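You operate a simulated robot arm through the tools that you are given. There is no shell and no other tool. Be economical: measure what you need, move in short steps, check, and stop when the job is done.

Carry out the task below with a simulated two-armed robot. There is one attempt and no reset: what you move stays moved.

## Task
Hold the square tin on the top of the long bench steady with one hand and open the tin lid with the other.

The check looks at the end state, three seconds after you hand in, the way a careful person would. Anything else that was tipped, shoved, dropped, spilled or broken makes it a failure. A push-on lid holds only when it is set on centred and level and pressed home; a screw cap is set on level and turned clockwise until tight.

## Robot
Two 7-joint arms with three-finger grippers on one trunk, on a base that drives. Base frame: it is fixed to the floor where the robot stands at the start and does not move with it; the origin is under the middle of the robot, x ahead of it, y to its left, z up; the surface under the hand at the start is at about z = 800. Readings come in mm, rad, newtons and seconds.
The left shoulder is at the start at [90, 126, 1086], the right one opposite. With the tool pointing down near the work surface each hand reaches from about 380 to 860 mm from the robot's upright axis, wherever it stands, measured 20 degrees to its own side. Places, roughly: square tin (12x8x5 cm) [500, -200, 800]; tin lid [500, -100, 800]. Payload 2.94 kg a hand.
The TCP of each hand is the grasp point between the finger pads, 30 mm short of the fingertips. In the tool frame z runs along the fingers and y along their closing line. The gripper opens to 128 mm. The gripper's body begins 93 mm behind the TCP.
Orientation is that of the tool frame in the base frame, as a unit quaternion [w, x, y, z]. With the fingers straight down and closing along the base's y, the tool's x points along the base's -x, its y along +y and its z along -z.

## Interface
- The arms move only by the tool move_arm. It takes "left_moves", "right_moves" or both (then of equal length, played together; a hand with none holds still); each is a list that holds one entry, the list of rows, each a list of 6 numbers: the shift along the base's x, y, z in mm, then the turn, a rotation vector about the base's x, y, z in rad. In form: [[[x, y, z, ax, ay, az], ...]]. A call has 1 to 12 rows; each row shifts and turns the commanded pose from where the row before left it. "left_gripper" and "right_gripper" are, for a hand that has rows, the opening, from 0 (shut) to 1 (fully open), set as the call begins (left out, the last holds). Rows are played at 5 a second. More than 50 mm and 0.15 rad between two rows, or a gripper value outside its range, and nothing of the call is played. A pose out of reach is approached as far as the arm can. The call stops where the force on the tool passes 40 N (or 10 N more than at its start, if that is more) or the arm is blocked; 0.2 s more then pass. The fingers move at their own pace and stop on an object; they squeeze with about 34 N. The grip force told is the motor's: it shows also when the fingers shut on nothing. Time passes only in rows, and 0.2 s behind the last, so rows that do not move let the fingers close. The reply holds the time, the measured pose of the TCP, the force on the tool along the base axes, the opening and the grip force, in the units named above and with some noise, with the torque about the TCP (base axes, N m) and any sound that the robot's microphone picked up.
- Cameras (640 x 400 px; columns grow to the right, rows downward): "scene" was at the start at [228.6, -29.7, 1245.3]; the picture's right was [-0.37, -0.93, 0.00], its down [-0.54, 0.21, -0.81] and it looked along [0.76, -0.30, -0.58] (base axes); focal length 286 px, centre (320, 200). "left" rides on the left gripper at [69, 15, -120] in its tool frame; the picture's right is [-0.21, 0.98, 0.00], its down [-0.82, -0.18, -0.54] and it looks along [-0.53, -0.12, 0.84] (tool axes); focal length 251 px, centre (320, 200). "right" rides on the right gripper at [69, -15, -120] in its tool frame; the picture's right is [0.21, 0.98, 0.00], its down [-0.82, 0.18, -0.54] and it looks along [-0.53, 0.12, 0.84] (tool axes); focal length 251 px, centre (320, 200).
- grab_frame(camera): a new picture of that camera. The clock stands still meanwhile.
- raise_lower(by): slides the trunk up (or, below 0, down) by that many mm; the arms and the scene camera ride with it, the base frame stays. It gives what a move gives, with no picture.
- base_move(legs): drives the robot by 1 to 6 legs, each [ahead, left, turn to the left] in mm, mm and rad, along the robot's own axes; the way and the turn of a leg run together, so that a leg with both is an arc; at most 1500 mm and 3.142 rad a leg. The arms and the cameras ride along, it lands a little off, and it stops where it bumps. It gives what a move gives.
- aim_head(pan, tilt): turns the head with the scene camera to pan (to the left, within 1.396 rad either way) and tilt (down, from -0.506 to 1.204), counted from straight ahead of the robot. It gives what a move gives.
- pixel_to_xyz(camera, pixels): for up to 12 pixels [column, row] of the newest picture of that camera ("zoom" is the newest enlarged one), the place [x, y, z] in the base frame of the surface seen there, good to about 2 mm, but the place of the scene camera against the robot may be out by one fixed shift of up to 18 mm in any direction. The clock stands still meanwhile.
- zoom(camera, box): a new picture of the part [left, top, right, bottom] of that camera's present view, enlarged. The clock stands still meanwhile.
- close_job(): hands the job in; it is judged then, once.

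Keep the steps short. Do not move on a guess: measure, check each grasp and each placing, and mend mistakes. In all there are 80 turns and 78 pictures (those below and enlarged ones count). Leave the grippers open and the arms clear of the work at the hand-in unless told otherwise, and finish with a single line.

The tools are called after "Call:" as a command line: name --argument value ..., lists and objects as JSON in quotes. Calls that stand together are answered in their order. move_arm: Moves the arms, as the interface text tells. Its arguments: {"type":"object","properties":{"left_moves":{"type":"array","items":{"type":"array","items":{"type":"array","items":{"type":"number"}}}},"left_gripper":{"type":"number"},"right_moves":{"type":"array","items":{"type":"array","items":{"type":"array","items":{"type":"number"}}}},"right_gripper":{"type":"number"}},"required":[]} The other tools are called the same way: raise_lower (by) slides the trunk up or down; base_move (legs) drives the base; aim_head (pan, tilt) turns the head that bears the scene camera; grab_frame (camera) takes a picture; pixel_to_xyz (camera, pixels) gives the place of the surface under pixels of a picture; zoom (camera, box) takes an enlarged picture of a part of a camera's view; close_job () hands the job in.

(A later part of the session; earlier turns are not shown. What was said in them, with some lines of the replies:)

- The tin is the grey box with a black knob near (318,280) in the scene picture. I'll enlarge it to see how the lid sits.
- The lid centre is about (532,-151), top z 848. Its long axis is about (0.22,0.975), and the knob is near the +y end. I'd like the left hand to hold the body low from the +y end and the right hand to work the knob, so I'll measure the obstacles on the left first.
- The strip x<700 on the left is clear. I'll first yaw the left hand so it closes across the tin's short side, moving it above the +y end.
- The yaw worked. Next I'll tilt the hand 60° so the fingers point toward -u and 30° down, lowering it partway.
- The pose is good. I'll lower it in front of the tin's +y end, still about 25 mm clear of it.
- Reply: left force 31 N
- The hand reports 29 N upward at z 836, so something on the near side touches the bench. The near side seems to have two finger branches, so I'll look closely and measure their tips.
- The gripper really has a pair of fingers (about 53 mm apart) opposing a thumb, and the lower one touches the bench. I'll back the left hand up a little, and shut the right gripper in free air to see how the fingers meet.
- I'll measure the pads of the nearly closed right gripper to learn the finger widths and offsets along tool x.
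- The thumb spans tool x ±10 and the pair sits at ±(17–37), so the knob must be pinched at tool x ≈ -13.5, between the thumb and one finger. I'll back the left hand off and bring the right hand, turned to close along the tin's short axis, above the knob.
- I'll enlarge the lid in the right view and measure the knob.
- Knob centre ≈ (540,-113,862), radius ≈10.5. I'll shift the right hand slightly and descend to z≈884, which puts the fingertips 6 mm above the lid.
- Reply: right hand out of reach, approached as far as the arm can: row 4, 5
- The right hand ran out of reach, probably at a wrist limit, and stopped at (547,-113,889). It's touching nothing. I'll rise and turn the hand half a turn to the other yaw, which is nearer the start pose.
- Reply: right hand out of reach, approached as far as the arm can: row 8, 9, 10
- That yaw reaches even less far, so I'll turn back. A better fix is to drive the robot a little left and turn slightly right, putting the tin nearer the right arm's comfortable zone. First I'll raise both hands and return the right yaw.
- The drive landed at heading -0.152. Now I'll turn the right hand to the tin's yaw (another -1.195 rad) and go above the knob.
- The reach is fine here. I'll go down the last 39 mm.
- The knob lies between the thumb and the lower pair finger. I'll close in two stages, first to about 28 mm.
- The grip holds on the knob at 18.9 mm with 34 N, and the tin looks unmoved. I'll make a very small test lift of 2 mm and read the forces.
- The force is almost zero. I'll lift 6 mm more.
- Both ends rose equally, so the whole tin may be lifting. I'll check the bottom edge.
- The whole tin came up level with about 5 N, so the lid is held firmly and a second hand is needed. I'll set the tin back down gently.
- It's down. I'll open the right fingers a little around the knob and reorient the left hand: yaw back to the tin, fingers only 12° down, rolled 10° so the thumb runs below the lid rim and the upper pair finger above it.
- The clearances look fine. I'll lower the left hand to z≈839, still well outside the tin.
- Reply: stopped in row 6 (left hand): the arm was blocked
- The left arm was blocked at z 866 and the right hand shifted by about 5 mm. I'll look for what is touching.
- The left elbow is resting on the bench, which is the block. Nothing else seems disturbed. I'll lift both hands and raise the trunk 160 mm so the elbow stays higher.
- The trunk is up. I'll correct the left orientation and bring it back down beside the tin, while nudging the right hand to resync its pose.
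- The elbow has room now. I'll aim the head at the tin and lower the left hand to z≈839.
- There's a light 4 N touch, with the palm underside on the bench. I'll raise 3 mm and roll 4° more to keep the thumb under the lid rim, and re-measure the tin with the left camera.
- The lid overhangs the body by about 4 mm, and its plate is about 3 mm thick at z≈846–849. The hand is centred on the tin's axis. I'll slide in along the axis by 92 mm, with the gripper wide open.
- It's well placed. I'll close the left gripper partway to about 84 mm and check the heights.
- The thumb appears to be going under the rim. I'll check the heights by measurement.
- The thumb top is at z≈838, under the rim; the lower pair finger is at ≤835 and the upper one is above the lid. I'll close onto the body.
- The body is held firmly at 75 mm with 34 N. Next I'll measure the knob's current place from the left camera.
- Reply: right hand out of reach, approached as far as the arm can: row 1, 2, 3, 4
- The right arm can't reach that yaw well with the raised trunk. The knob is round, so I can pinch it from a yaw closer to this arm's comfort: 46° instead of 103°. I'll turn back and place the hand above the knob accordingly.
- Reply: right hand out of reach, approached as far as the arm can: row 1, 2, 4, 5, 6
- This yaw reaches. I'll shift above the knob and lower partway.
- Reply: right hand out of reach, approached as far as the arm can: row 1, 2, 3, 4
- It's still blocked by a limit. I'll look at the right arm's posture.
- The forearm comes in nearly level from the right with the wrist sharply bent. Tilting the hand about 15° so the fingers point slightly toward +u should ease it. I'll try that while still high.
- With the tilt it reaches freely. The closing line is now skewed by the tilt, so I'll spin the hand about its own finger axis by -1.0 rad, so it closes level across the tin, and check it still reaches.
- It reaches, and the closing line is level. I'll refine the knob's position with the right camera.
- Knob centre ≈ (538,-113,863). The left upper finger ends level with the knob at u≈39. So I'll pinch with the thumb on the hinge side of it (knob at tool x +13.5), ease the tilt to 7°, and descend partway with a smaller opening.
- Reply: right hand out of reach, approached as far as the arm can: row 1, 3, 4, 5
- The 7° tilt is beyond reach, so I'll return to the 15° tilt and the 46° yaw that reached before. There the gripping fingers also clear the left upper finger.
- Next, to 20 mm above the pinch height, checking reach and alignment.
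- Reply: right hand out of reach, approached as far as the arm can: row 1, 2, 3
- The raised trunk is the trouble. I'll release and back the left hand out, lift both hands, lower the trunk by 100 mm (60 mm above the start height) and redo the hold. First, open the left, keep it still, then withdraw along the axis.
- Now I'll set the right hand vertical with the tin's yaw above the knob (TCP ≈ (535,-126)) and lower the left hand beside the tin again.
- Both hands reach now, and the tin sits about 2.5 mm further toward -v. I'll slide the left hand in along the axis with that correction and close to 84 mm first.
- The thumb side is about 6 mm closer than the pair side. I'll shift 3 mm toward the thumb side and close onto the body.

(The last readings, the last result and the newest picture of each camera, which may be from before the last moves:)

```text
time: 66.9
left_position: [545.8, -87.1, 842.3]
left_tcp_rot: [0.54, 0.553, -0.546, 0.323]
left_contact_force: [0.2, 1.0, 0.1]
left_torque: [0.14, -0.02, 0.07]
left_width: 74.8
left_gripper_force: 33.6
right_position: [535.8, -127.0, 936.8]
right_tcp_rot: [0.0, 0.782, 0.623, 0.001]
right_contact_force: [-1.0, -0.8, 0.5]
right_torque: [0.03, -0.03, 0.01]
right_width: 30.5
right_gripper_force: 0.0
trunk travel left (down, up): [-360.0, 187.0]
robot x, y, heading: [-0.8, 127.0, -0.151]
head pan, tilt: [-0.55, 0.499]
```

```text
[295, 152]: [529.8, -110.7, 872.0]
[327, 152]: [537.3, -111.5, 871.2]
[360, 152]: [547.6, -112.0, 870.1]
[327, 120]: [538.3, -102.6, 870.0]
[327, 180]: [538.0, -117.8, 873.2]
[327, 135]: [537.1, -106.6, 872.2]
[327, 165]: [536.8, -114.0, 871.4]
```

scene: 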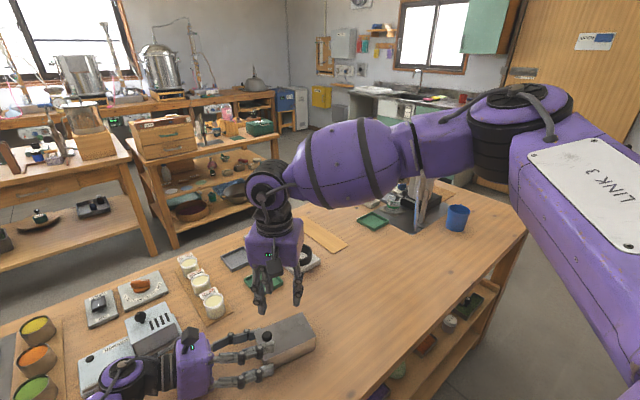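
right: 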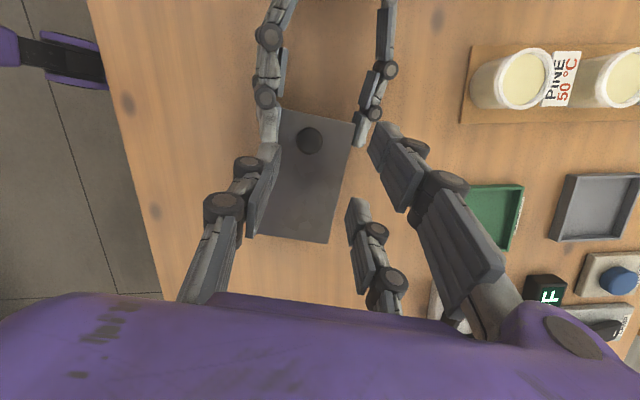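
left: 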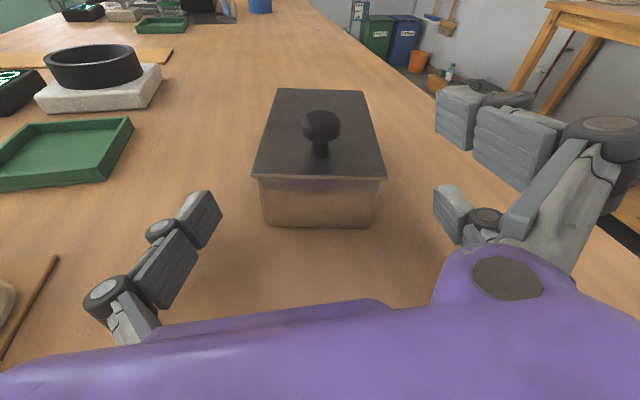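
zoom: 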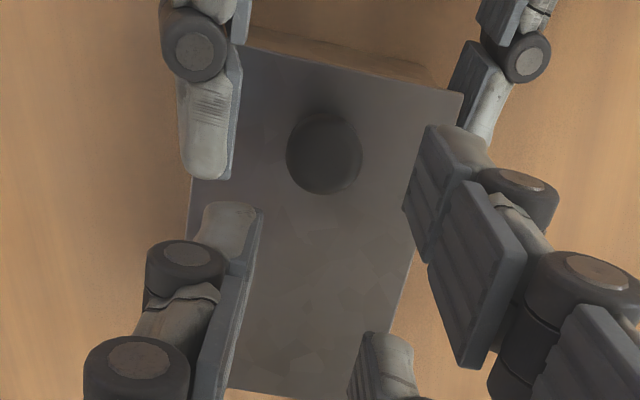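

The hold is good (74.8 mm, 34 N). Knob ≈ (538,-113.5). I'll narrow the right gripper to 26 mm, shift 2 mm to +v to clear the left upper finger, and descend to z≈885.

Call:
move_arm --right_moves '[[[1.2, -0.2, 0, 0, 0, 0], [0, 0, -15, 0, 0, 0], [0, 0, -15, 0, 0, 0], [0, 0, -12, 0, 0, 0], [0, 0, -9, 0, 0, 0], [0, 0, 0, 0, 0, 0]]]' --right_gripper 0.2

Call:
zoom --camera "right" --box '[200, 70, 440, 220]'

```text
time: 68.3
left_position: [546.1, -87.3, 843.3]
left_tcp_rot: [0.54, 0.553, -0.546, 0.323]
left_contact_force: [0.7, 1.2, -0.1]
left_torque: [-0.01, -0.12, 0.03]
left_width: 74.6
left_gripper_force: 34.2
right_position: [535.9, -126.9, 886.1]
right_tcp_rot: [-0.001, 0.782, 0.623, 0.001]
right_contact_force: [-1.0, -0.9, 0.3]
right_torque: [0.0, -0.02, 0.0]
right_width: 25.6
right_gripper_force: 0.1
trunk travel left (down, up): [-360.0, 187.0]
robot x, y, heading: [2.7, 128.0, -0.151]
head pan, tilt: [-0.55, 0.499]
```

```text
2.67 times, centred on (320, 145) of right
```

zoom: 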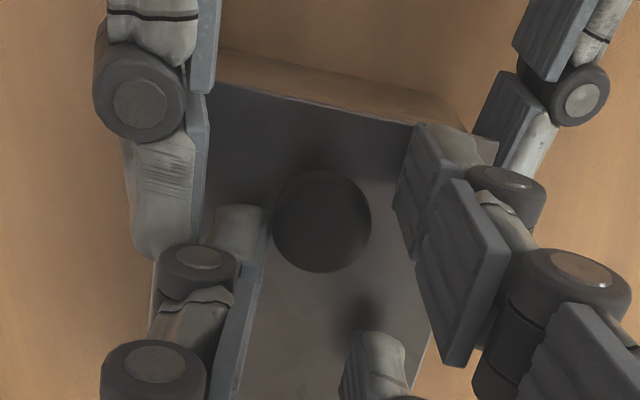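

No contact, and the knob lies between the thumb and the upper pair finger. I'll close on it.

Call:
move_arm --right_moves '[[[0, 0, 0, 0, 0, 0], [0, 0, 0, 0, 0, 0]]]' --right_gripper 0.12

Call:
zoom --camera "right" --box '[200, 70, 440, 220]'

```text
time: 68.9
left_position: [545.8, -87.3, 843.4]
left_tcp_rot: [0.54, 0.552, -0.546, 0.325]
left_contact_force: [10.6, -1.7, 1.5]
left_torque: [-0.04, 0.16, 0.28]
left_width: 74.6
left_gripper_force: 33.7
right_position: [534.0, -126.2, 886.1]
right_tcp_rot: [-0.001, 0.781, 0.624, -0.001]
right_contact_force: [-11.0, 1.7, -0.7]
right_torque: [0.11, 0.29, 0.07]
right_width: 18.9
right_gripper_force: 34.0
trunk travel left (down, up): [-360.0, 187.0]
robot x, y, heading: [2.4, 127.1, -0.144]
head pan, tilt: [-0.55, 0.499]
```

```text
2.67 times, centred on (320, 145) of right
```

zoom: 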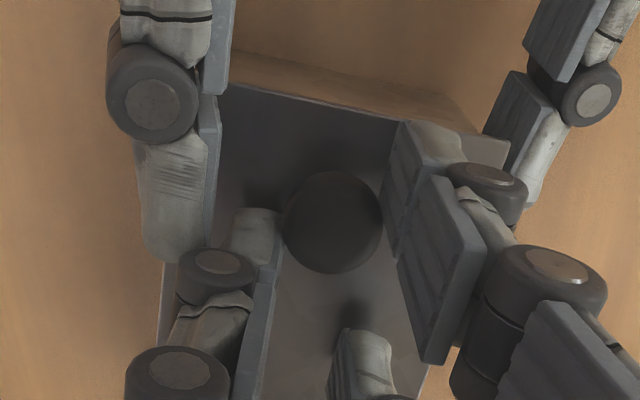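

The knob is gripped. About 11 N of side force remains from the 2–3 mm offset, so I'll relax that and then lift 3 mm to feel the lid.

Call:
move_arm --right_moves '[[[-2.5, 0.5, 0, 0, 0, 0], [0, 0, 0, 0, 0, 0], [0, 0, 1, 0, 0, 0], [0, 0, 1, 0, 0, 0], [0, 0, 1, 0, 0, 0], [0, 0, 0, 0, 0, 0]]]'

```text
time: 70.3
left_position: [544.1, -87.6, 846.1]
left_tcp_rot: [0.541, 0.552, -0.546, 0.324]
left_contact_force: [-1.8, 6.1, 18.8]
left_torque: [-0.48, 0.05, -0.08]
left_width: 74.7
left_gripper_force: 34.5
right_position: [534.4, -126.2, 886.2]
right_tcp_rot: [0.0, 0.783, 0.623, -0.001]
right_contact_force: [1.6, -5.3, -22.3]
right_torque: [-0.37, 0.09, -0.08]
right_width: 18.9
right_gripper_force: 33.8
trunk travel left (down, up): [-360.0, 187.0]
robot x, y, heading: [4.7, 129.9, -0.157]
head pan, tilt: [-0.55, 0.499]
```

The lid resists with 22 N at a 3 mm lift, so it's pressed on firmly. I'll pull a bit harder, with the left hand pressing its command down slightly to counter.

Call:
move_arm --right_moves '[[[0, 0, 1, 0, 0, 0], [0, 0, 1, 0, 0, 0], [0, 0, 1, 0, 0, 0], [0, 0, 0, 0, 0, 0]]]' --left_moves '[[[0, 0, -1, 0, 0, 0], [0, 0, 0, 0, 0, 0], [0, 0, 0, 0, 0, 0], [0, 0, 0, 0, 0, 0]]]'

Call:
zoom --camera "left" --box '[200, 90, 440, 240]'

```text
time: 71.3
left_position: [546.4, -87.1, 842.9]
left_tcp_rot: [0.541, 0.552, -0.546, 0.324]
left_contact_force: [-5.6, 8.6, 22.3]
left_torque: [-0.36, 0.04, -0.17]
left_width: 74.6
left_gripper_force: 33.7
right_position: [533.5, -126.4, 891.1]
right_tcp_rot: [0.0, 0.782, 0.624, 0.0]
right_contact_force: [6.1, -8.2, -25.8]
right_torque: [-0.83, -0.07, -0.12]
right_width: 19.1
right_gripper_force: 34.5
trunk travel left (down, up): [-360.0, 187.0]
robot x, y, heading: [2.2, 126.9, -0.152]
head pan, tilt: [-0.55, 0.499]
```

```text
2.67 times, centred on (320, 165) of left
```

zoom: 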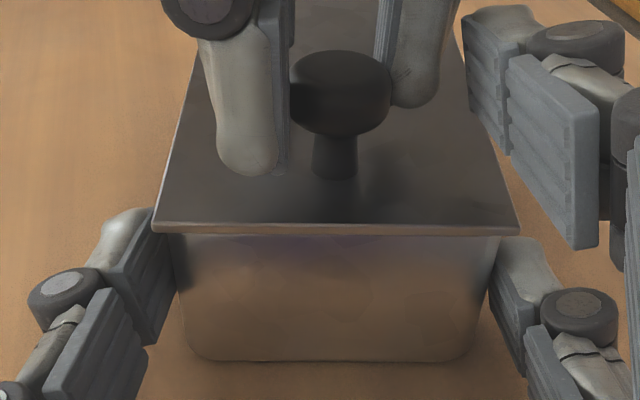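

The force is steady at 26 N while the right hand rose 5 mm. I need a side view to see what moved.

Call:
aim_head --pan -0.33 --tilt 0.8

Call:
zoom --camera "scene" --box '[200, 120, 440, 280]'

```text
time: 72.1
left_position: [547.1, -86.9, 842.2]
left_tcp_rot: [0.54, 0.553, -0.546, 0.324]
left_contact_force: [-7.8, 8.9, 21.3]
left_torque: [-0.4, -0.04, -0.24]
left_width: 74.7
left_gripper_force: 34.4
right_position: [534.2, -126.1, 890.9]
right_tcp_rot: [-0.001, 0.782, 0.623, 0.001]
right_contact_force: [7.2, -9.0, -25.5]
right_torque: [-0.79, -0.16, -0.11]
right_width: 19.1
right_gripper_force: 34.0
trunk travel left (down, up): [-360.0, 187.0]
robot x, y, heading: [1.0, 129.1, -0.149]
head pan, tilt: [-0.33, 0.799]
```

```text
2.50 times, centred on (320, 200) of scene
```

zoom: 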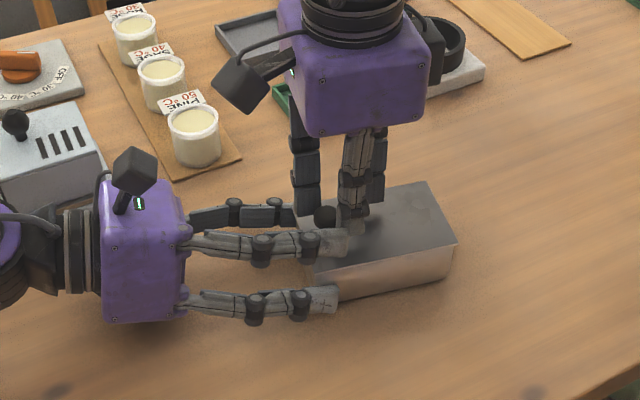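

Call:
zoom --camera "scene" --box '[300, 180, 390, 245]'

Call:
pixel_to_xyz --camera "zoom" --pixels '[[180, 210], [300, 170], [450, 120], [520, 125], [430, 40], [520, 175], [330, 200], [330, 260]]'

```text
6.15 times, centred on (345, 212) of scene
```

zoom: 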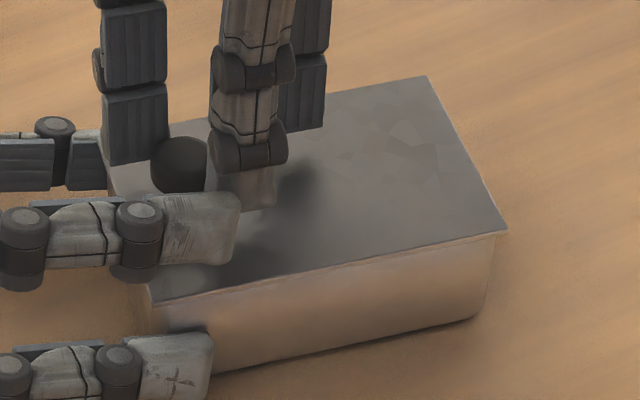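

```text
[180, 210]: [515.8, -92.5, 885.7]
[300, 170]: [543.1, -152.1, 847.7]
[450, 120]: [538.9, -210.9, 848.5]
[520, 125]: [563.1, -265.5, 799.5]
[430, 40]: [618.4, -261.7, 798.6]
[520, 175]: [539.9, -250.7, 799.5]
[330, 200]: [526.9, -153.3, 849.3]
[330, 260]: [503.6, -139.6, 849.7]
```

The lid hasn't separated; the tin's +y end rose a couple of mm instead. Maybe the lid slides rather than lifts. I'll relax the pull and test a 3 mm push along -u (away from the left hand), reading the forces.

Call:
move_arm --right_moves '[[[0, 0, -2, 0, 0, 0], [0, 0, -2, 0, 0, 0], [0, 0, -1.5, 0, 0, 0], [0, 0, 0, 0, 0, 0]]]'

Call:
move_arm --right_moves '[[[-0.2, -1, 0, 0, 0, 0], [-0.2, -1, 0, 0, 0, 0], [-0.2, -1, 0, 0, 0, 0], [0, 0, 0, 0, 0, 0]]]'

Call:
move_arm --right_moves '[[[0.2, 1, 0, 0, 0, 0], [0.2, 1, 0, 0, 0, 0], [0.2, 1, 0, 0, 0, 0], [0.2, 1, 0, 0, 0, 0], [0.2, 1, 0, 0, 0, 0], [0.2, 1, 0, 0, 0, 0], [0, 0, 0, 0, 0, 0]]]'

```text
time: 73.1
left_position: [545.1, -87.8, 841.2]
left_tcp_rot: [0.538, 0.554, -0.547, 0.324]
left_contact_force: [6.1, 2.5, 0.1]
left_torque: [-0.21, -1.24, -0.27]
left_width: 74.8
left_gripper_force: 33.6
right_position: [534.2, -126.1, 887.7]
right_tcp_rot: [0.001, 0.782, 0.623, 0.003]
right_contact_force: [-4.2, -12.6, 25.1]
right_torque: [-0.02, 0.02, -0.02]
right_width: 19.0
right_gripper_force: 33.7
trunk travel left (down, up): [-360.0, 187.0]
robot x, y, heading: [0.5, 128.7, -0.15]
head pan, tilt: [-0.33, 0.799]
```

```text
time: 74.1
left_position: [545.2, -87.8, 840.8]
left_tcp_rot: [0.539, 0.553, -0.546, 0.323]
left_contact_force: [5.5, 0.3, -6.5]
left_torque: [0.27, -1.02, 0.13]
left_width: 74.5
left_gripper_force: 33.4
right_position: [532.7, -129.4, 887.0]
right_tcp_rot: [-0.001, 0.782, 0.624, 0.002]
right_contact_force: [-0.3, 0.8, 19.3]
right_torque: [0.58, -0.01, -0.02]
right_width: 18.3
right_gripper_force: 34.6
trunk travel left (down, up): [-360.0, 187.0]
robot x, y, heading: [-0.6, 129.5, -0.155]
head pan, tilt: [-0.33, 0.799]
```

```text
time: 75.7
left_position: [544.8, -87.2, 841.3]
left_tcp_rot: [0.539, 0.553, -0.547, 0.323]
left_contact_force: [1.8, 17.3, -11.3]
left_torque: [0.22, -0.49, -0.16]
left_width: 74.7
left_gripper_force: 33.8
right_position: [533.6, -124.7, 885.5]
right_tcp_rot: [0.0, 0.783, 0.622, -0.001]
right_contact_force: [-4.7, -22.5, 21.2]
right_torque: [-0.52, 0.04, -0.06]
right_width: 18.4
right_gripper_force: 34.0
trunk travel left (down, up): [-360.0, 187.0]
robot x, y, heading: [-3.4, 131.3, -0.153]
head pan, tilt: [-0.33, 0.799]
```

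There's no +u sliding at 22 N. I'll relieve the downward press and test -u further.

Call:
move_arm --right_moves '[[[-0.22, -1, 1, 0, 0, 0], [-0.22, -1, 1, 0, 0, 0], [-0.22, -1, 1, 0, 0, 0], [-0.22, -1, 0, 0, 0, 0], [-0.22, -1, 0, 0, 0, 0], [-0.22, -1, 0, 0, 0, 0], [-0.22, -1, 0, 0, 0, 0], [-0.22, -1, 0, 0, 0, 0], [0, 0, 0, 0, 0, 0]]]'

```text
time: 77.7
left_position: [545.5, -88.1, 843.5]
left_tcp_rot: [0.542, 0.551, -0.547, 0.323]
left_contact_force: [-10.3, 2.6, 18.4]
left_torque: [-0.72, -0.09, -0.35]
left_width: 75.0
left_gripper_force: 34.2
right_position: [534.4, -131.0, 887.3]
right_tcp_rot: [-0.001, 0.782, 0.624, 0.001]
right_contact_force: [10.2, -2.7, -21.4]
right_torque: [-0.12, -0.15, -0.19]
right_width: 18.5
right_gripper_force: 34.0
trunk travel left (down, up): [-360.0, 187.0]
robot x, y, heading: [3.2, 129.6, -0.152]
head pan, tilt: [-0.33, 0.799]
```

The sideways force stayed small over this travel. I'll look to see if the lid shifted or the fingers slipped on the knob.

Call:
zoom --camera "scene" --box '[300, 180, 390, 245]'

Call:
zoom --camera "left" --box '[200, 90, 440, 240]'

```text
6.15 times, centred on (345, 212) of scene
```

zoom: 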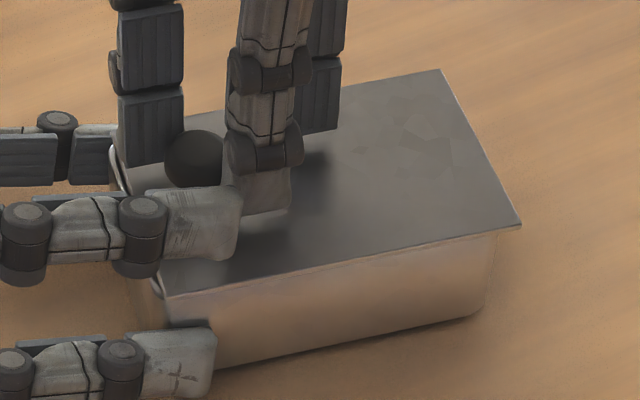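

```text
2.67 times, centred on (320, 165) of left
```

zoom: 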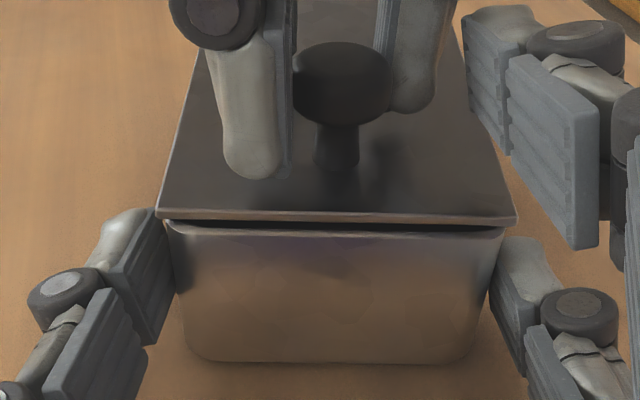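

The lid has slid toward -u: the rim at the near end is exposed and the lid overhangs the far end, so it's a sliding lid. I'll relieve the upward pull and keep sliding along -u.

Call:
move_arm --right_moves '[[[0, 0, -1.5, 0, 0, 0], [0, 0, -1, 0, 0, 0], [-0.66, -2.92, 0, 0, 0, 0], [-0.66, -2.92, 0, 0, 0, 0], [-0.66, -2.92, 0, 0, 0, 0], [-0.66, -2.92, 0, 0, 0, 0], [-0.66, -2.92, 0, 0, 0, 0], [0, 0, 0, 0, 0, 0]]]'

```text
time: 79.5
left_position: [547.2, -87.2, 840.9]
left_tcp_rot: [0.539, 0.554, -0.546, 0.323]
left_contact_force: [-6.9, 2.2, 6.1]
left_torque: [-0.2, -0.13, -0.32]
left_width: 74.7
left_gripper_force: 33.7
right_position: [529.7, -145.5, 886.8]
right_tcp_rot: [-0.001, 0.782, 0.623, 0.001]
right_contact_force: [7.0, -2.4, -10.1]
right_torque: [-0.15, -0.12, -0.16]
right_width: 18.6
right_gripper_force: 33.3
trunk travel left (down, up): [-360.0, 187.0]
robot x, y, heading: [1.1, 131.3, -0.147]
head pan, tilt: [-0.33, 0.799]
```

It slides freely with low force. I'll continue another 30 mm with a small correction toward +x.

Call:
move_arm --right_moves '[[[1, 0, -0.7, 0, 0, 0], [-0.75, -3.9, 0, 0, 0, 0], [-0.75, -3.9, 0, 0, 0, 0], [-0.75, -3.9, 0, 0, 0, 0], [-0.75, -3.9, 0, 0, 0, 0], [-0.75, -3.9, 0, 0, 0, 0], [-0.75, -3.9, 0, 0, 0, 0], [-0.75, -3.9, 0, 0, 0, 0], [0, 0, 0, 0, 0, 0]]]'

Call:
zoom --camera "scene" --box '[280, 150, 440, 260]'

```text
time: 81.5
left_position: [546.1, -87.6, 843.1]
left_tcp_rot: [0.539, 0.553, -0.547, 0.324]
left_contact_force: [10.1, -5.6, -11.8]
left_torque: [0.58, -0.52, 0.65]
left_width: 74.8
left_gripper_force: 33.4
right_position: [524.0, -173.4, 884.6]
right_tcp_rot: [-0.001, 0.782, 0.624, 0.0]
right_contact_force: [-7.6, 2.0, 18.7]
right_torque: [0.36, 0.14, 0.05]
right_width: 18.2
right_gripper_force: 34.5
trunk travel left (down, up): [-360.0, 187.0]
robot x, y, heading: [2.6, 126.1, -0.149]
head pan, tilt: [-0.33, 0.799]
```

```text
3.64 times, centred on (360, 205) of scene
```

zoom: 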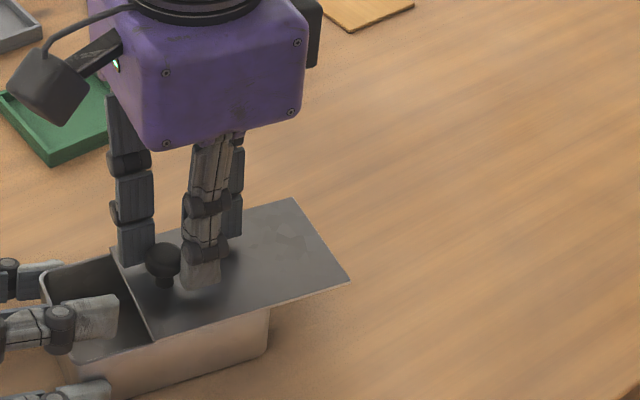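

The lid is about 47 mm open and the inside shows. I'll ease the down-press and slide 30 mm more.

Call:
move_arm --right_moves '[[[-0.5, 0, 1.5, 0, 0, 0], [-0.8, -3.9, 0.2, 0, 0, 0], [-0.85, -3.9, 0, 0, 0, 0], [-0.85, -3.9, 0, 0, 0, 0], [-0.85, -3.9, 0, 0, 0, 0], [-0.85, -3.9, 0, 0, 0, 0], [-0.85, -3.9, 0, 0, 0, 0], [-0.85, -3.9, 0, 0, 0, 0], [-0.85, -3.9, 0, 0, 0, 0], [0, 0, 0, 0, 0, 0]]]'

```text
time: 83.7
left_position: [546.1, -88.2, 841.1]
left_tcp_rot: [0.54, 0.553, -0.546, 0.323]
left_contact_force: [-2.1, 0.3, -2.9]
left_torque: [0.2, -0.13, -0.18]
left_width: 74.9
left_gripper_force: 34.0
right_position: [516.4, -205.7, 887.2]
right_tcp_rot: [-0.001, 0.782, 0.623, 0.0]
right_contact_force: [2.7, -0.8, -1.1]
right_torque: [-0.03, -0.05, -0.06]
right_width: 17.0
right_gripper_force: 0.9
trunk travel left (down, up): [-360.0, 187.0]
robot x, y, heading: [-1.1, 127.5, -0.148]
head pan, tilt: [-0.33, 0.799]
```

The grip slipped: the force is about 0 and the width 17 mm. I'll look.

Call:
zoom --camera "scene" --box '[280, 130, 460, 260]'

Call:
pixel_to_xyz --camera "zoom" --pixels '[[370, 240], [400, 260], [440, 210], [300, 300], [250, 270], [450, 300]]'

```text
3.08 times, centred on (370, 195) of scene
```

zoom: 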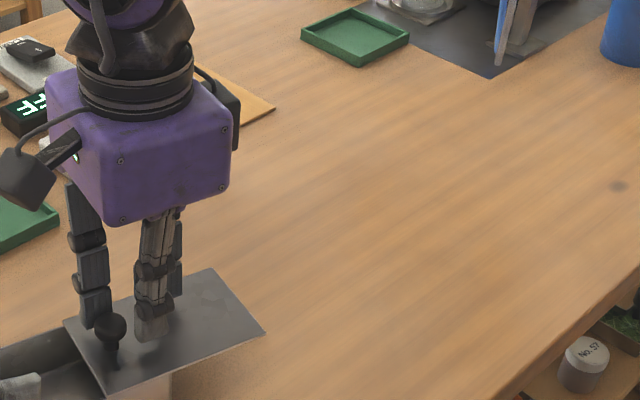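

```text
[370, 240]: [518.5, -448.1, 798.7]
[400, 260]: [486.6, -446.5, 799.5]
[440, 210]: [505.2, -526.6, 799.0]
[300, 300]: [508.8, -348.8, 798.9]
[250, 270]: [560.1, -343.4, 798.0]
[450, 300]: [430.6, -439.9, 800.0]
```

Call:
pixel_to_xyz --camera "zoom" --pixels '[[74, 325], [106, 388], [212, 274], [258, 332], [112, 325], [200, 320], [113, 360], [20, 370]]'

Call:
zoom --camera "right" --box '[200, 50, 440, 200]'

```text
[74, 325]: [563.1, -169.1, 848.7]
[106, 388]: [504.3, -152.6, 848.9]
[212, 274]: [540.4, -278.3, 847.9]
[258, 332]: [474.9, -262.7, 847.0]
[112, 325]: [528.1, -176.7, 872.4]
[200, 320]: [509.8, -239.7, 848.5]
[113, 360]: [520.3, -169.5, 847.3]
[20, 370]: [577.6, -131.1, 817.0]
```

```text
2.67 times, centred on (320, 125) of right
```

zoom: 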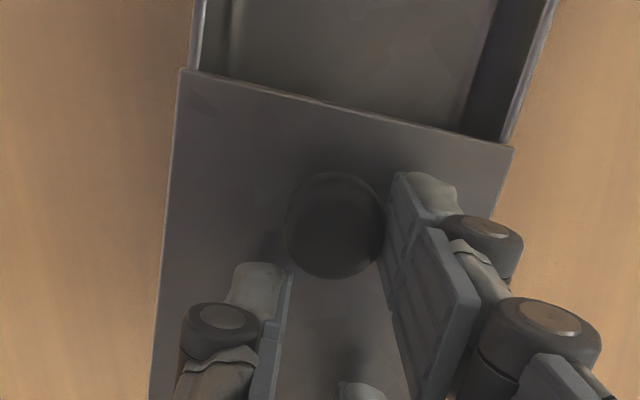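

The lid has slid about 68 mm level, and the knob is slightly behind the pinch. I'll open a little, re-centre 12 mm toward +u, and re-grip.

Call:
move_arm --right_moves '[[[0, 0, 0, 0, 0, 0], [1.2, 4, -1, 0, 0, 0], [1.2, 4, -1, 0, 0, 0], [1.2, 4, -1, 0, 0, 0], [0, 0, 0, 0, 0, 0]]]' --right_gripper 0.2

Call:
move_arm --right_moves '[[[0, 0, 0, 0, 0, 0], [0, 0, 0, 0, 0, 0]]]' --right_gripper 0.12

Call:
move_arm --right_moves '[[[-0.44, -1.95, 0, 0, 0, 0], [-0.44, -1.95, 0, 0, 0, 0], [-0.44, -1.95, 0, 0, 0, 0], [0, 0, 0, 0, 0, 0]]]'

```text
time: 84.9
left_position: [544.7, -88.8, 840.9]
left_tcp_rot: [0.539, 0.554, -0.546, 0.324]
left_contact_force: [-0.1, 0.4, -3.8]
left_torque: [0.24, -0.07, 0.03]
left_width: 74.7
left_gripper_force: 34.0
right_position: [520.6, -193.4, 883.6]
right_tcp_rot: [-0.001, 0.782, 0.624, -0.001]
right_contact_force: [-0.2, 0.1, -0.2]
right_torque: [0.02, 0.0, 0.06]
right_width: 25.9
right_gripper_force: 0.2
trunk travel left (down, up): [-360.0, 187.0]
robot x, y, heading: [1.1, 127.3, -0.148]
head pan, tilt: [-0.33, 0.799]
```

```text
time: 85.5
left_position: [546.3, -87.8, 841.8]
left_tcp_rot: [0.539, 0.554, -0.545, 0.325]
left_contact_force: [8.0, -2.1, -4.0]
left_torque: [0.18, 0.08, 0.83]
left_width: 74.7
left_gripper_force: 34.1
right_position: [521.2, -192.1, 884.4]
right_tcp_rot: [-0.002, 0.782, 0.623, -0.001]
right_contact_force: [-7.7, 2.6, 0.0]
right_torque: [0.16, 0.24, 0.06]
right_width: 18.7
right_gripper_force: 34.4
trunk travel left (down, up): [-360.0, 187.0]
robot x, y, heading: [-3.3, 131.3, -0.15]
head pan, tilt: [-0.33, 0.799]
```

```text
time: 86.5
left_position: [546.0, -87.0, 841.3]
left_tcp_rot: [0.54, 0.552, -0.547, 0.323]
left_contact_force: [9.4, -1.4, -3.2]
left_torque: [0.15, -0.05, 0.94]
left_width: 74.7
left_gripper_force: 33.9
right_position: [519.5, -198.2, 883.4]
right_tcp_rot: [-0.001, 0.782, 0.623, 0.0]
right_contact_force: [-9.4, 1.8, 0.4]
right_torque: [0.31, 0.33, 0.18]
right_width: 18.3
right_gripper_force: 34.4
trunk travel left (down, up): [-360.0, 187.0]
robot x, y, heading: [0.3, 127.7, -0.147]
head pan, tilt: [-0.33, 0.799]
```

The re-grip holds. I'll relieve the side force and slide 10 mm more.

Call:
move_arm --right_moves '[[[-1.8, 0, 0, 0, 0, 0], [-0.44, -1.95, 0, 0, 0, 0], [-0.44, -1.95, 0, 0, 0, 0], [-0.44, -1.95, 0, 0, 0, 0], [-0.44, -1.95, 0, 0, 0, 0], [-0.44, -1.95, 0, 0, 0, 0], [0, 0, 0, 0, 0, 0]]]'

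Call:
zoom --camera "right" --box '[200, 50, 440, 200]'

```text
time: 88.1
left_position: [546.3, -88.3, 842.2]
left_tcp_rot: [0.54, 0.553, -0.546, 0.323]
left_contact_force: [1.7, 0.0, -1.2]
left_torque: [-0.11, -0.06, 0.16]
left_width: 74.6
left_gripper_force: 33.7
right_position: [516.7, -208.2, 884.2]
right_tcp_rot: [-0.001, 0.782, 0.623, 0.001]
right_contact_force: [-1.1, -0.1, -0.5]
right_torque: [0.18, 0.03, -0.1]
right_width: 18.2
right_gripper_force: 34.0
trunk travel left (down, up): [-360.0, 187.0]
robot x, y, heading: [0.8, 132.5, -0.151]
head pan, tilt: [-0.33, 0.799]
```

```text
2.67 times, centred on (320, 125) of right
```

zoom: 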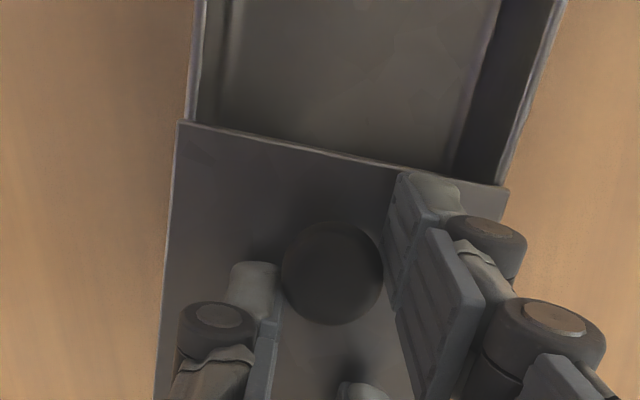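

It's sliding well, about 84 mm open. I'll continue until I feel a stop.

Call:
move_arm --right_moves '[[[-0.44, -1.95, 0, 0, 0, 0], [-0.44, -1.95, 0, 0, 0, 0], [-0.44, -1.95, 0, 0, 0, 0], [-0.44, -1.95, 0, 0, 0, 0], [-0.44, -1.95, 0, 0, 0, 0], [-0.44, -1.95, 0, 0, 0, 0], [0, 0, 0, 0, 0, 0]]]'

```text
time: 89.7
left_position: [544.7, -88.8, 842.1]
left_tcp_rot: [0.539, 0.554, -0.546, 0.324]
left_contact_force: [-7.0, 1.3, 0.0]
left_torque: [-0.22, -0.15, -0.78]
left_width: 74.5
left_gripper_force: 33.9
right_position: [514.5, -218.6, 885.4]
right_tcp_rot: [0.0, 0.782, 0.624, 0.0]
right_contact_force: [4.9, -1.1, 2.0]
right_torque: [-0.02, -0.11, -0.1]
right_width: 18.2
right_gripper_force: 2.4
trunk travel left (down, up): [-360.0, 187.0]
robot x, y, heading: [2.3, 129.7, -0.147]
head pan, tilt: [-0.33, 0.799]
```

Call:
zoom --camera "right" --box '[160, 0, 480, 200]'

Call:
pixel_to_xyz --camera "zoom" --pixels '[[220, 185], [400, 225], [310, 205], [320, 285], [300, 100], [320, 330]]'

```text
2.00 times, centred on (320, 100) of right
```

zoom: 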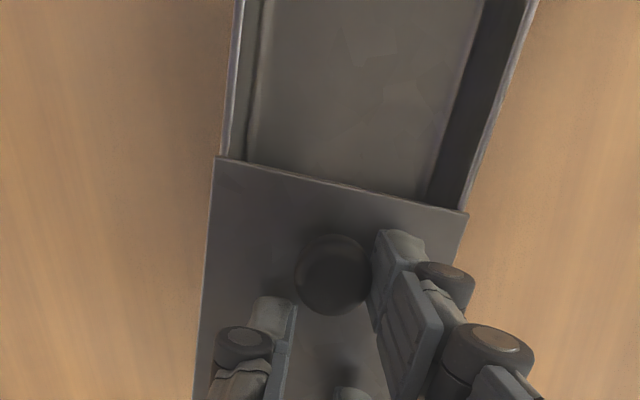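

```text
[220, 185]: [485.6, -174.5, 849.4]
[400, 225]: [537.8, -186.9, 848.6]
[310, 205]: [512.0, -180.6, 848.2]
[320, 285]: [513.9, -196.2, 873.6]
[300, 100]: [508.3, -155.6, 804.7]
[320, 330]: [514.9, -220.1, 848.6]
```

The knob is at about (514,-198), so it's 87 mm open. I'll re-grip once more, centred, to see whether it's at its stop.

Call:
move_arm --right_moves '[[[0, 0, 0, 0, 0, 0], [-1, 3.5, -1, 0, 0, 0], [-1, 3.5, -1, 0, 0, 0], [0, 0, 0, 0, 0, 0]]]' --right_gripper 0.2

Call:
move_arm --right_moves '[[[0, 0, 0, 0, 0, 0], [0, 0, 0, 0, 0, 0]]]' --right_gripper 0.12

Call:
move_arm --right_moves '[[[-0.44, -1.95, 0, 0, 0, 0], [-0.44, -1.95, 0, 0, 0, 0], [-0.44, -1.95, 0, 0, 0, 0], [0, 0, 0, 0, 0, 0]]]'

```text
time: 90.7
left_position: [545.6, -87.0, 841.2]
left_tcp_rot: [0.539, 0.553, -0.546, 0.324]
left_contact_force: [-1.0, 0.9, -0.7]
left_torque: [-0.17, -0.25, -0.07]
left_width: 74.6
left_gripper_force: 34.2
right_position: [512.1, -213.0, 882.5]
right_tcp_rot: [0.0, 0.781, 0.624, 0.0]
right_contact_force: [2.3, -0.2, 0.5]
right_torque: [0.01, -0.05, -0.05]
right_width: 27.5
right_gripper_force: 1.3
trunk travel left (down, up): [-360.0, 187.0]
robot x, y, heading: [-3.1, 131.0, -0.145]
head pan, tilt: [-0.33, 0.799]
```

```text
time: 91.3
left_position: [544.4, -86.7, 841.3]
left_tcp_rot: [0.54, 0.552, -0.547, 0.323]
left_contact_force: [-10.0, 1.9, 1.8]
left_torque: [-0.12, -0.28, -1.03]
left_width: 74.3
left_gripper_force: 33.4
right_position: [512.0, -211.8, 881.6]
right_tcp_rot: [0.0, 0.782, 0.623, 0.001]
right_contact_force: [8.5, -2.1, -2.2]
right_torque: [-0.01, -0.13, -0.18]
right_width: 21.9
right_gripper_force: 4.9
trunk travel left (down, up): [-360.0, 187.0]
robot x, y, heading: [-2.3, 128.1, -0.15]
head pan, tilt: [-0.33, 0.799]
```

```text
time: 92.3
left_position: [547.2, -88.2, 841.9]
left_tcp_rot: [0.54, 0.552, -0.547, 0.323]
left_contact_force: [-8.4, -0.5, -1.1]
left_torque: [-0.1, -0.24, -1.05]
left_width: 74.5
left_gripper_force: 33.8
right_position: [510.4, -216.9, 882.4]
right_tcp_rot: [0.0, 0.782, 0.623, 0.0]
right_contact_force: [9.5, -0.6, -2.4]
right_torque: [-0.03, -0.11, -0.14]
right_width: 22.1
right_gripper_force: 4.6
trunk travel left (down, up): [-360.0, 187.0]
robot x, y, heading: [-0.1, 130.9, -0.155]
head pan, tilt: [-0.33, 0.799]
```

The hand is off-centre toward -x (9 N side force). I'll open, shift +3 mm in x, and re-close.

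Call:
move_arm --right_moves '[[[0, 0, 0, 0, 0, 0], [3, 2.5, 0, 0, 0, 0], [1, 2, 0, 0, 0, 0], [0, 0, 0, 0, 0, 0]]]' --right_gripper 0.22

Call:
move_arm --right_moves '[[[0, 0, 0, 0, 0, 0], [0, 0, 0, 0, 0, 0]]]' --right_gripper 0.1

Call:
move_arm --right_moves '[[[-0.44, -1.95, 0, 0, 0, 0], [-0.44, -1.95, 0, 0, 0, 0], [-0.44, -1.95, 0, 0, 0, 0], [-0.44, -1.95, 0, 0, 0, 0], [0, 0, 0, 0, 0, 0]]]'

Call:
zoom --camera "right" --box '[160, 0, 480, 200]'

Call:
pixel_to_xyz --camera "zoom" --pixels '[[220, 190], [400, 230], [330, 270], [300, 100]]'

```text
time: 93.3
left_position: [546.3, -87.7, 842.1]
left_tcp_rot: [0.54, 0.553, -0.547, 0.322]
left_contact_force: [-0.4, 0.1, -2.2]
left_torque: [0.02, -0.11, 0.11]
left_width: 74.6
left_gripper_force: 34.1
right_position: [512.9, -212.4, 881.1]
right_tcp_rot: [-0.001, 0.782, 0.623, 0.001]
right_contact_force: [0.6, 0.5, -1.9]
right_torque: [0.01, 0.02, -0.01]
right_width: 28.4
right_gripper_force: 0.0
trunk travel left (down, up): [-360.0, 187.0]
robot x, y, heading: [2.4, 130.4, -0.148]
head pan, tilt: [-0.33, 0.799]
```

```text
time: 93.9
left_position: [545.0, -87.1, 841.4]
left_tcp_rot: [0.541, 0.551, -0.547, 0.323]
left_contact_force: [-4.7, 0.4, -1.5]
left_torque: [0.0, -0.14, -0.49]
left_width: 74.8
left_gripper_force: 33.6
right_position: [514.9, -213.4, 883.0]
right_tcp_rot: [0.0, 0.782, 0.623, 0.0]
right_contact_force: [3.0, -1.0, 1.0]
right_torque: [-0.01, -0.07, -0.08]
right_width: 15.2
right_gripper_force: 1.7
trunk travel left (down, up): [-360.0, 187.0]
robot x, y, heading: [-2.2, 131.7, -0.15]
head pan, tilt: [-0.33, 0.799]
```

```text
time: 95.1
left_position: [545.9, -87.7, 842.0]
left_tcp_rot: [0.54, 0.552, -0.546, 0.323]
left_contact_force: [-5.3, -0.6, -2.3]
left_torque: [0.07, -0.15, -0.63]
left_width: 74.7
left_gripper_force: 33.9
right_position: [513.7, -220.6, 881.7]
right_tcp_rot: [-0.001, 0.782, 0.623, 0.002]
right_contact_force: [4.9, 2.2, 0.1]
right_torque: [-0.01, -0.11, -0.06]
right_width: 16.0
right_gripper_force: 2.8
trunk travel left (down, up): [-360.0, 187.0]
robot x, y, heading: [1.6, 125.6, -0.147]
head pan, tilt: [-0.33, 0.799]
```

```text
2.00 times, centred on (320, 100) of right
```

zoom: 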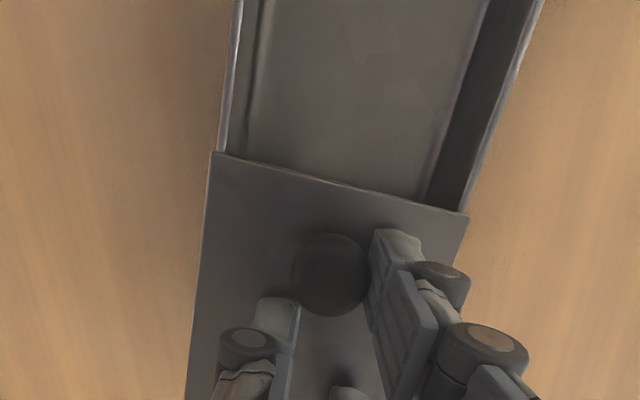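

```text
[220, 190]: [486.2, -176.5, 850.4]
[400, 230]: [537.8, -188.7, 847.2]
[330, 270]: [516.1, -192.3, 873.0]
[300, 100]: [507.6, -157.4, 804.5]
```

The pinch has slipped off and the knob stays at about (516,-196). Pushing is more reliable: I'll open, rise, go to the +u side of the knob, and push it toward -u with one pair finger's side.

Call:
move_arm --right_moves '[[[0, 0, 0, 0, 0, 0], [0, 0, 0, 0, 0, 0], [0, 0, 20, 0, 0, 0], [0, 0, 25, 0, 0, 0], [-2, 26, 0, 0, 0, 0], [-2, 26, 0, 0, 0, 0], [-2, 26, 0, 0, 0, 0], [0, 0, -20, 0, 0, 0], [0, 0, -15, 0, 0, 0], [0, 0, -8, 0, 0, 0], [0, 0, 0, 0, 0, 0]]]' --right_gripper 0.24

Call:
zoom --camera "right" --box '[160, 60, 480, 260]'

```text
time: 97.5
left_position: [545.8, -87.5, 841.4]
left_tcp_rot: [0.54, 0.553, -0.546, 0.323]
left_contact_force: [1.1, -0.7, -1.9]
left_torque: [-0.04, -0.07, 0.06]
left_width: 74.2
left_gripper_force: 33.9
right_position: [507.8, -141.5, 884.6]
right_tcp_rot: [-0.001, 0.782, 0.624, 0.0]
right_contact_force: [0.2, -1.6, 0.2]
right_torque: [-0.02, 0.02, -0.01]
right_width: 30.5
right_gripper_force: 0.1
trunk travel left (down, up): [-360.0, 187.0]
robot x, y, heading: [-3.5, 125.7, -0.152]
head pan, tilt: [-0.33, 0.799]
```

```text
2.00 times, centred on (320, 160) of right
```

zoom: 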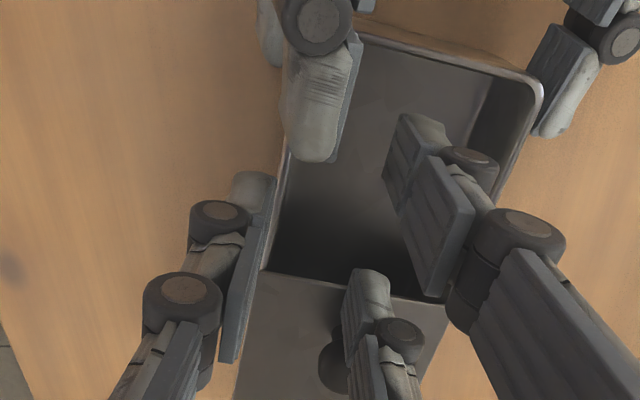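

The pair finger stands just +u of the knob, about 4 mm too far to +v. I'll shift 4 mm and push along -u in small steps.

Call:
move_arm --right_moves '[[[-3.9, 0.9, 0, 0, 0, 0], [-0.44, -1.95, 0, 0, 0, 0], [-0.44, -1.95, 0, 0, 0, 0], [-0.44, -1.95, 0, 0, 0, 0], [-0.44, -1.95, 0, 0, 0, 0], [-0.44, -1.95, 0, 0, 0, 0], [-0.44, -1.95, 0, 0, 0, 0], [0, 0, 0, 0, 0, 0]]]'

Call:
move_arm --right_moves '[[[-0.44, -1.95, 0, 0, 0, 0], [-0.44, -1.95, 0, 0, 0, 0], [-0.44, -1.95, 0, 0, 0, 0], [-0.44, -1.95, 0, 0, 0, 0], [0, 0, 0, 0, 0, 0]]]'

```text
time: 99.3
left_position: [544.3, -89.2, 844.4]
left_tcp_rot: [0.541, 0.551, -0.546, 0.325]
left_contact_force: [-6.9, -24.1, 7.4]
left_torque: [-0.46, -0.2, 0.03]
left_width: 74.4
left_gripper_force: 34.0
right_position: [501.1, -150.4, 885.2]
right_tcp_rot: [-0.001, 0.782, 0.624, 0.003]
right_contact_force: [6.9, 26.8, -1.3]
right_torque: [0.6, -0.11, 0.72]
right_width: 31.2
right_gripper_force: 0.6
trunk travel left (down, up): [-360.0, 187.0]
robot x, y, heading: [0.8, 128.8, -0.147]
head pan, tilt: [-0.33, 0.799]
```

```text
time: 100.5
left_position: [545.0, -87.5, 841.9]
left_tcp_rot: [0.54, 0.553, -0.546, 0.324]
left_contact_force: [-6.7, -25.2, 10.3]
left_torque: [-0.67, -0.27, 0.06]
left_width: 74.5
left_gripper_force: 33.8
right_position: [499.5, -158.8, 886.8]
right_tcp_rot: [0.0, 0.781, 0.624, 0.004]
right_contact_force: [7.2, 28.8, -2.7]
right_torque: [0.63, -0.09, 0.75]
right_width: 31.0
right_gripper_force: 0.0
trunk travel left (down, up): [-360.0, 187.0]
robot x, y, heading: [1.6, 130.9, -0.149]
head pan, tilt: [-0.33, 0.799]
```

Resistance is about 28 N, steady, where sliding had needed only about 2 N. The lid is at its stop, so I must not push further. I'll back off, lift clear and inspect.

Call:
move_arm --right_moves '[[[0.9, 4, 0, 0, 0, 0], [0.9, 4, 0, 0, 0, 0], [0.9, 4, 0, 0, 0, 0], [0, 0, 25, 0, 0, 0], [0, 0, 30, 0, 0, 0], [0, 0, 30, 0, 0, 0], [0, -10, 30, 0, 0, 0], [0, -20, 20, 0, 0, 0], [0, 0, 0, 0, 0, 0]]]'

Call:
zoom --camera "right" --box '[160, 0, 480, 200]'

Call:
pixel_to_xyz --camera "right" --pixels '[[300, 60], [320, 80], [320, 100], [320, 120], [320, 140], [300, 120]]'

```text
time: 102.5
left_position: [546.7, -87.6, 842.0]
left_tcp_rot: [0.54, 0.553, -0.546, 0.324]
left_contact_force: [-0.2, -0.3, -3.8]
left_torque: [0.37, -0.08, -0.02]
left_width: 74.5
left_gripper_force: 34.0
right_position: [502.6, -177.3, 1020.2]
right_tcp_rot: [-0.001, 0.782, 0.623, 0.0]
right_contact_force: [0.1, -0.2, -0.1]
right_torque: [0.03, 0.0, 0.03]
right_width: 30.7
right_gripper_force: 0.0
trunk travel left (down, up): [-360.0, 187.0]
robot x, y, heading: [0.8, 128.9, -0.145]
head pan, tilt: [-0.33, 0.799]
```

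```text
2.00 times, centred on (320, 100) of right
```

zoom: 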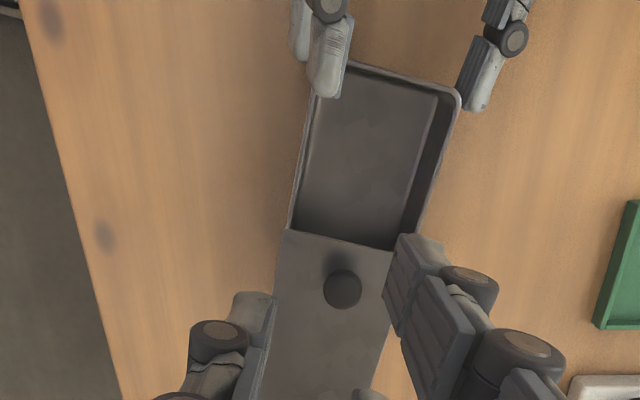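

```text
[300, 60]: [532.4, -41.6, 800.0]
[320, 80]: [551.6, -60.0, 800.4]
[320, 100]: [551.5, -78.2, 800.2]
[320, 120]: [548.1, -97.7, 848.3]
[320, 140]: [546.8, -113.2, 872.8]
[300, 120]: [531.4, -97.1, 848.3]
```

Call:
pixel_to_xyz --camera "zoom" --pixels '[[350, 66], [455, 95], [405, 80], [290, 235], [390, 250], [341, 290], [340, 330], [295, 215], [415, 230]]'

```text
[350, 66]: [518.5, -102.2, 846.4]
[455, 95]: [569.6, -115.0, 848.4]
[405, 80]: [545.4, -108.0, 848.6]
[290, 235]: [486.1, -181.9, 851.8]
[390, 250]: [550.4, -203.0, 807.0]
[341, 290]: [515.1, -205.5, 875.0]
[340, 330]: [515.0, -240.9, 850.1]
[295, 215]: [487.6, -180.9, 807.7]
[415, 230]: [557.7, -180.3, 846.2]
```

The lid is at full travel (knob about 86 mm from its closed place), but my push slid the tin about 11 mm through the left grip. The tin is still held, so I'll drag it back 11 mm, then release and withdraw the left hand along the axis, with the right hand clear above.

Call:
move_arm --left_moves '[[[0.5, 2.2, 0, 0, 0, 0], [0.5, 2.2, 0, 0, 0, 0], [0.5, 2.2, 0, 0, 0, 0], [0.5, 2.2, 0, 0, 0, 0], [0.5, 2.2, 0, 0, 0, 0], [0, 0, 0, 0, 0, 0]]]'

Call:
move_arm --left_moves '[[[0, 0, 0, 0, 0, 0], [0, 0, 0, 0, 0, 0], [0, 0, 0, 0, 0, 0], [4.1, 18, 0, 0, 0, 0], [4.1, 18, 0, 0, 0, 0], [4.1, 18, 0, 0, 0, 0], [4.1, 18, 0, 0, 0, 0], [0, 0, 25, 0, 0, 0], [0, 0, 30, 0, 0, 0], [0, 0, 30, 0, 0, 0], [0, 0, 30, 0, 0, 0], [0, 0, 0, 0, 0, 0]]]' --left_gripper 1.0 --right_moves '[[[0, 0, 0, 0, 0, 0], [0, 0, 0, 0, 0, 0], [0, 0, 0, 0, 0, 0], [0, 0, 0, 0, 0, 0], [-5, -20, 5, 0, 0, 0], [-5, -20, 5, 0, 0, 0], [-5, -20, 5, 0, 0, 0], [-5, -20, 5, 0, 0, 0], [-5, -20, 5, 0, 0, 0], [-5, -20, 5, 0, 0, 0], [0, 0, 0, 0, 0, 0], [0, 0, 0, 0, 0, 0]]]' --right_gripper 1.0

Call:
grab_frame --camera "scene"

```text
time: 103.9
left_position: [548.5, -76.8, 841.0]
left_tcp_rot: [0.54, 0.553, -0.546, 0.324]
left_contact_force: [-0.1, 0.6, -4.0]
left_torque: [0.32, -0.08, -0.01]
left_width: 74.8
left_gripper_force: 33.8
right_position: [499.9, -178.4, 1019.9]
right_tcp_rot: [-0.001, 0.782, 0.623, -0.001]
right_contact_force: [0.8, 0.0, 0.4]
right_torque: [0.0, -0.01, 0.0]
right_width: 30.8
right_gripper_force: 0.1
trunk travel left (down, up): [-360.0, 187.0]
robot x, y, heading: [2.4, 129.7, -0.152]
head pan, tilt: [-0.33, 0.799]
```

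```text
time: 106.5
left_position: [564.9, -4.4, 957.2]
left_tcp_rot: [0.54, 0.553, -0.546, 0.323]
left_contact_force: [-0.5, 0.3, 0.3]
left_torque: [0.0, 0.03, 0.0]
left_width: 128.2
left_gripper_force: 0.1
right_position: [471.5, -298.4, 1049.8]
right_tcp_rot: [0.0, 0.782, 0.624, 0.001]
right_contact_force: [0.6, 0.2, 0.4]
right_torque: [-0.01, 0.01, 0.0]
right_width: 128.0
right_gripper_force: 0.0
trunk travel left (down, up): [-360.0, 187.0]
robot x, y, heading: [4.0, 130.4, -0.15]
head pan, tilt: [-0.33, 0.799]
```

```text
1 pictures are left
```

scene: 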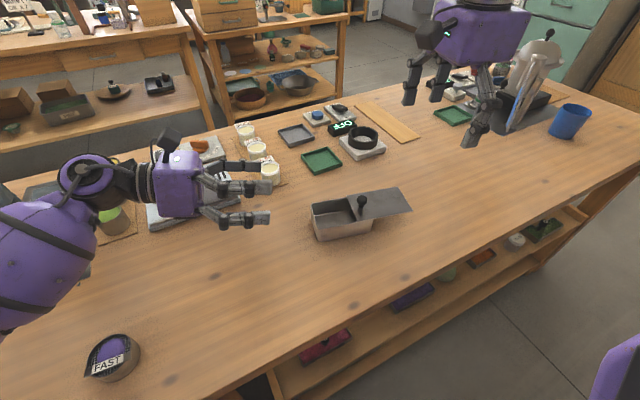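

The tin stands flat with its lid slid open, the grippers are open, the arms are clear, and nothing else looks disturbed. I'm handing in.

Call:
close_job

```text
The job is handed in.
```

The tin's lid is slid open to its stop (about 87 mm) and the tin stands flat near its original spot; a late push slid it about 11 mm through the left grip, and I dragged it back before releasing.
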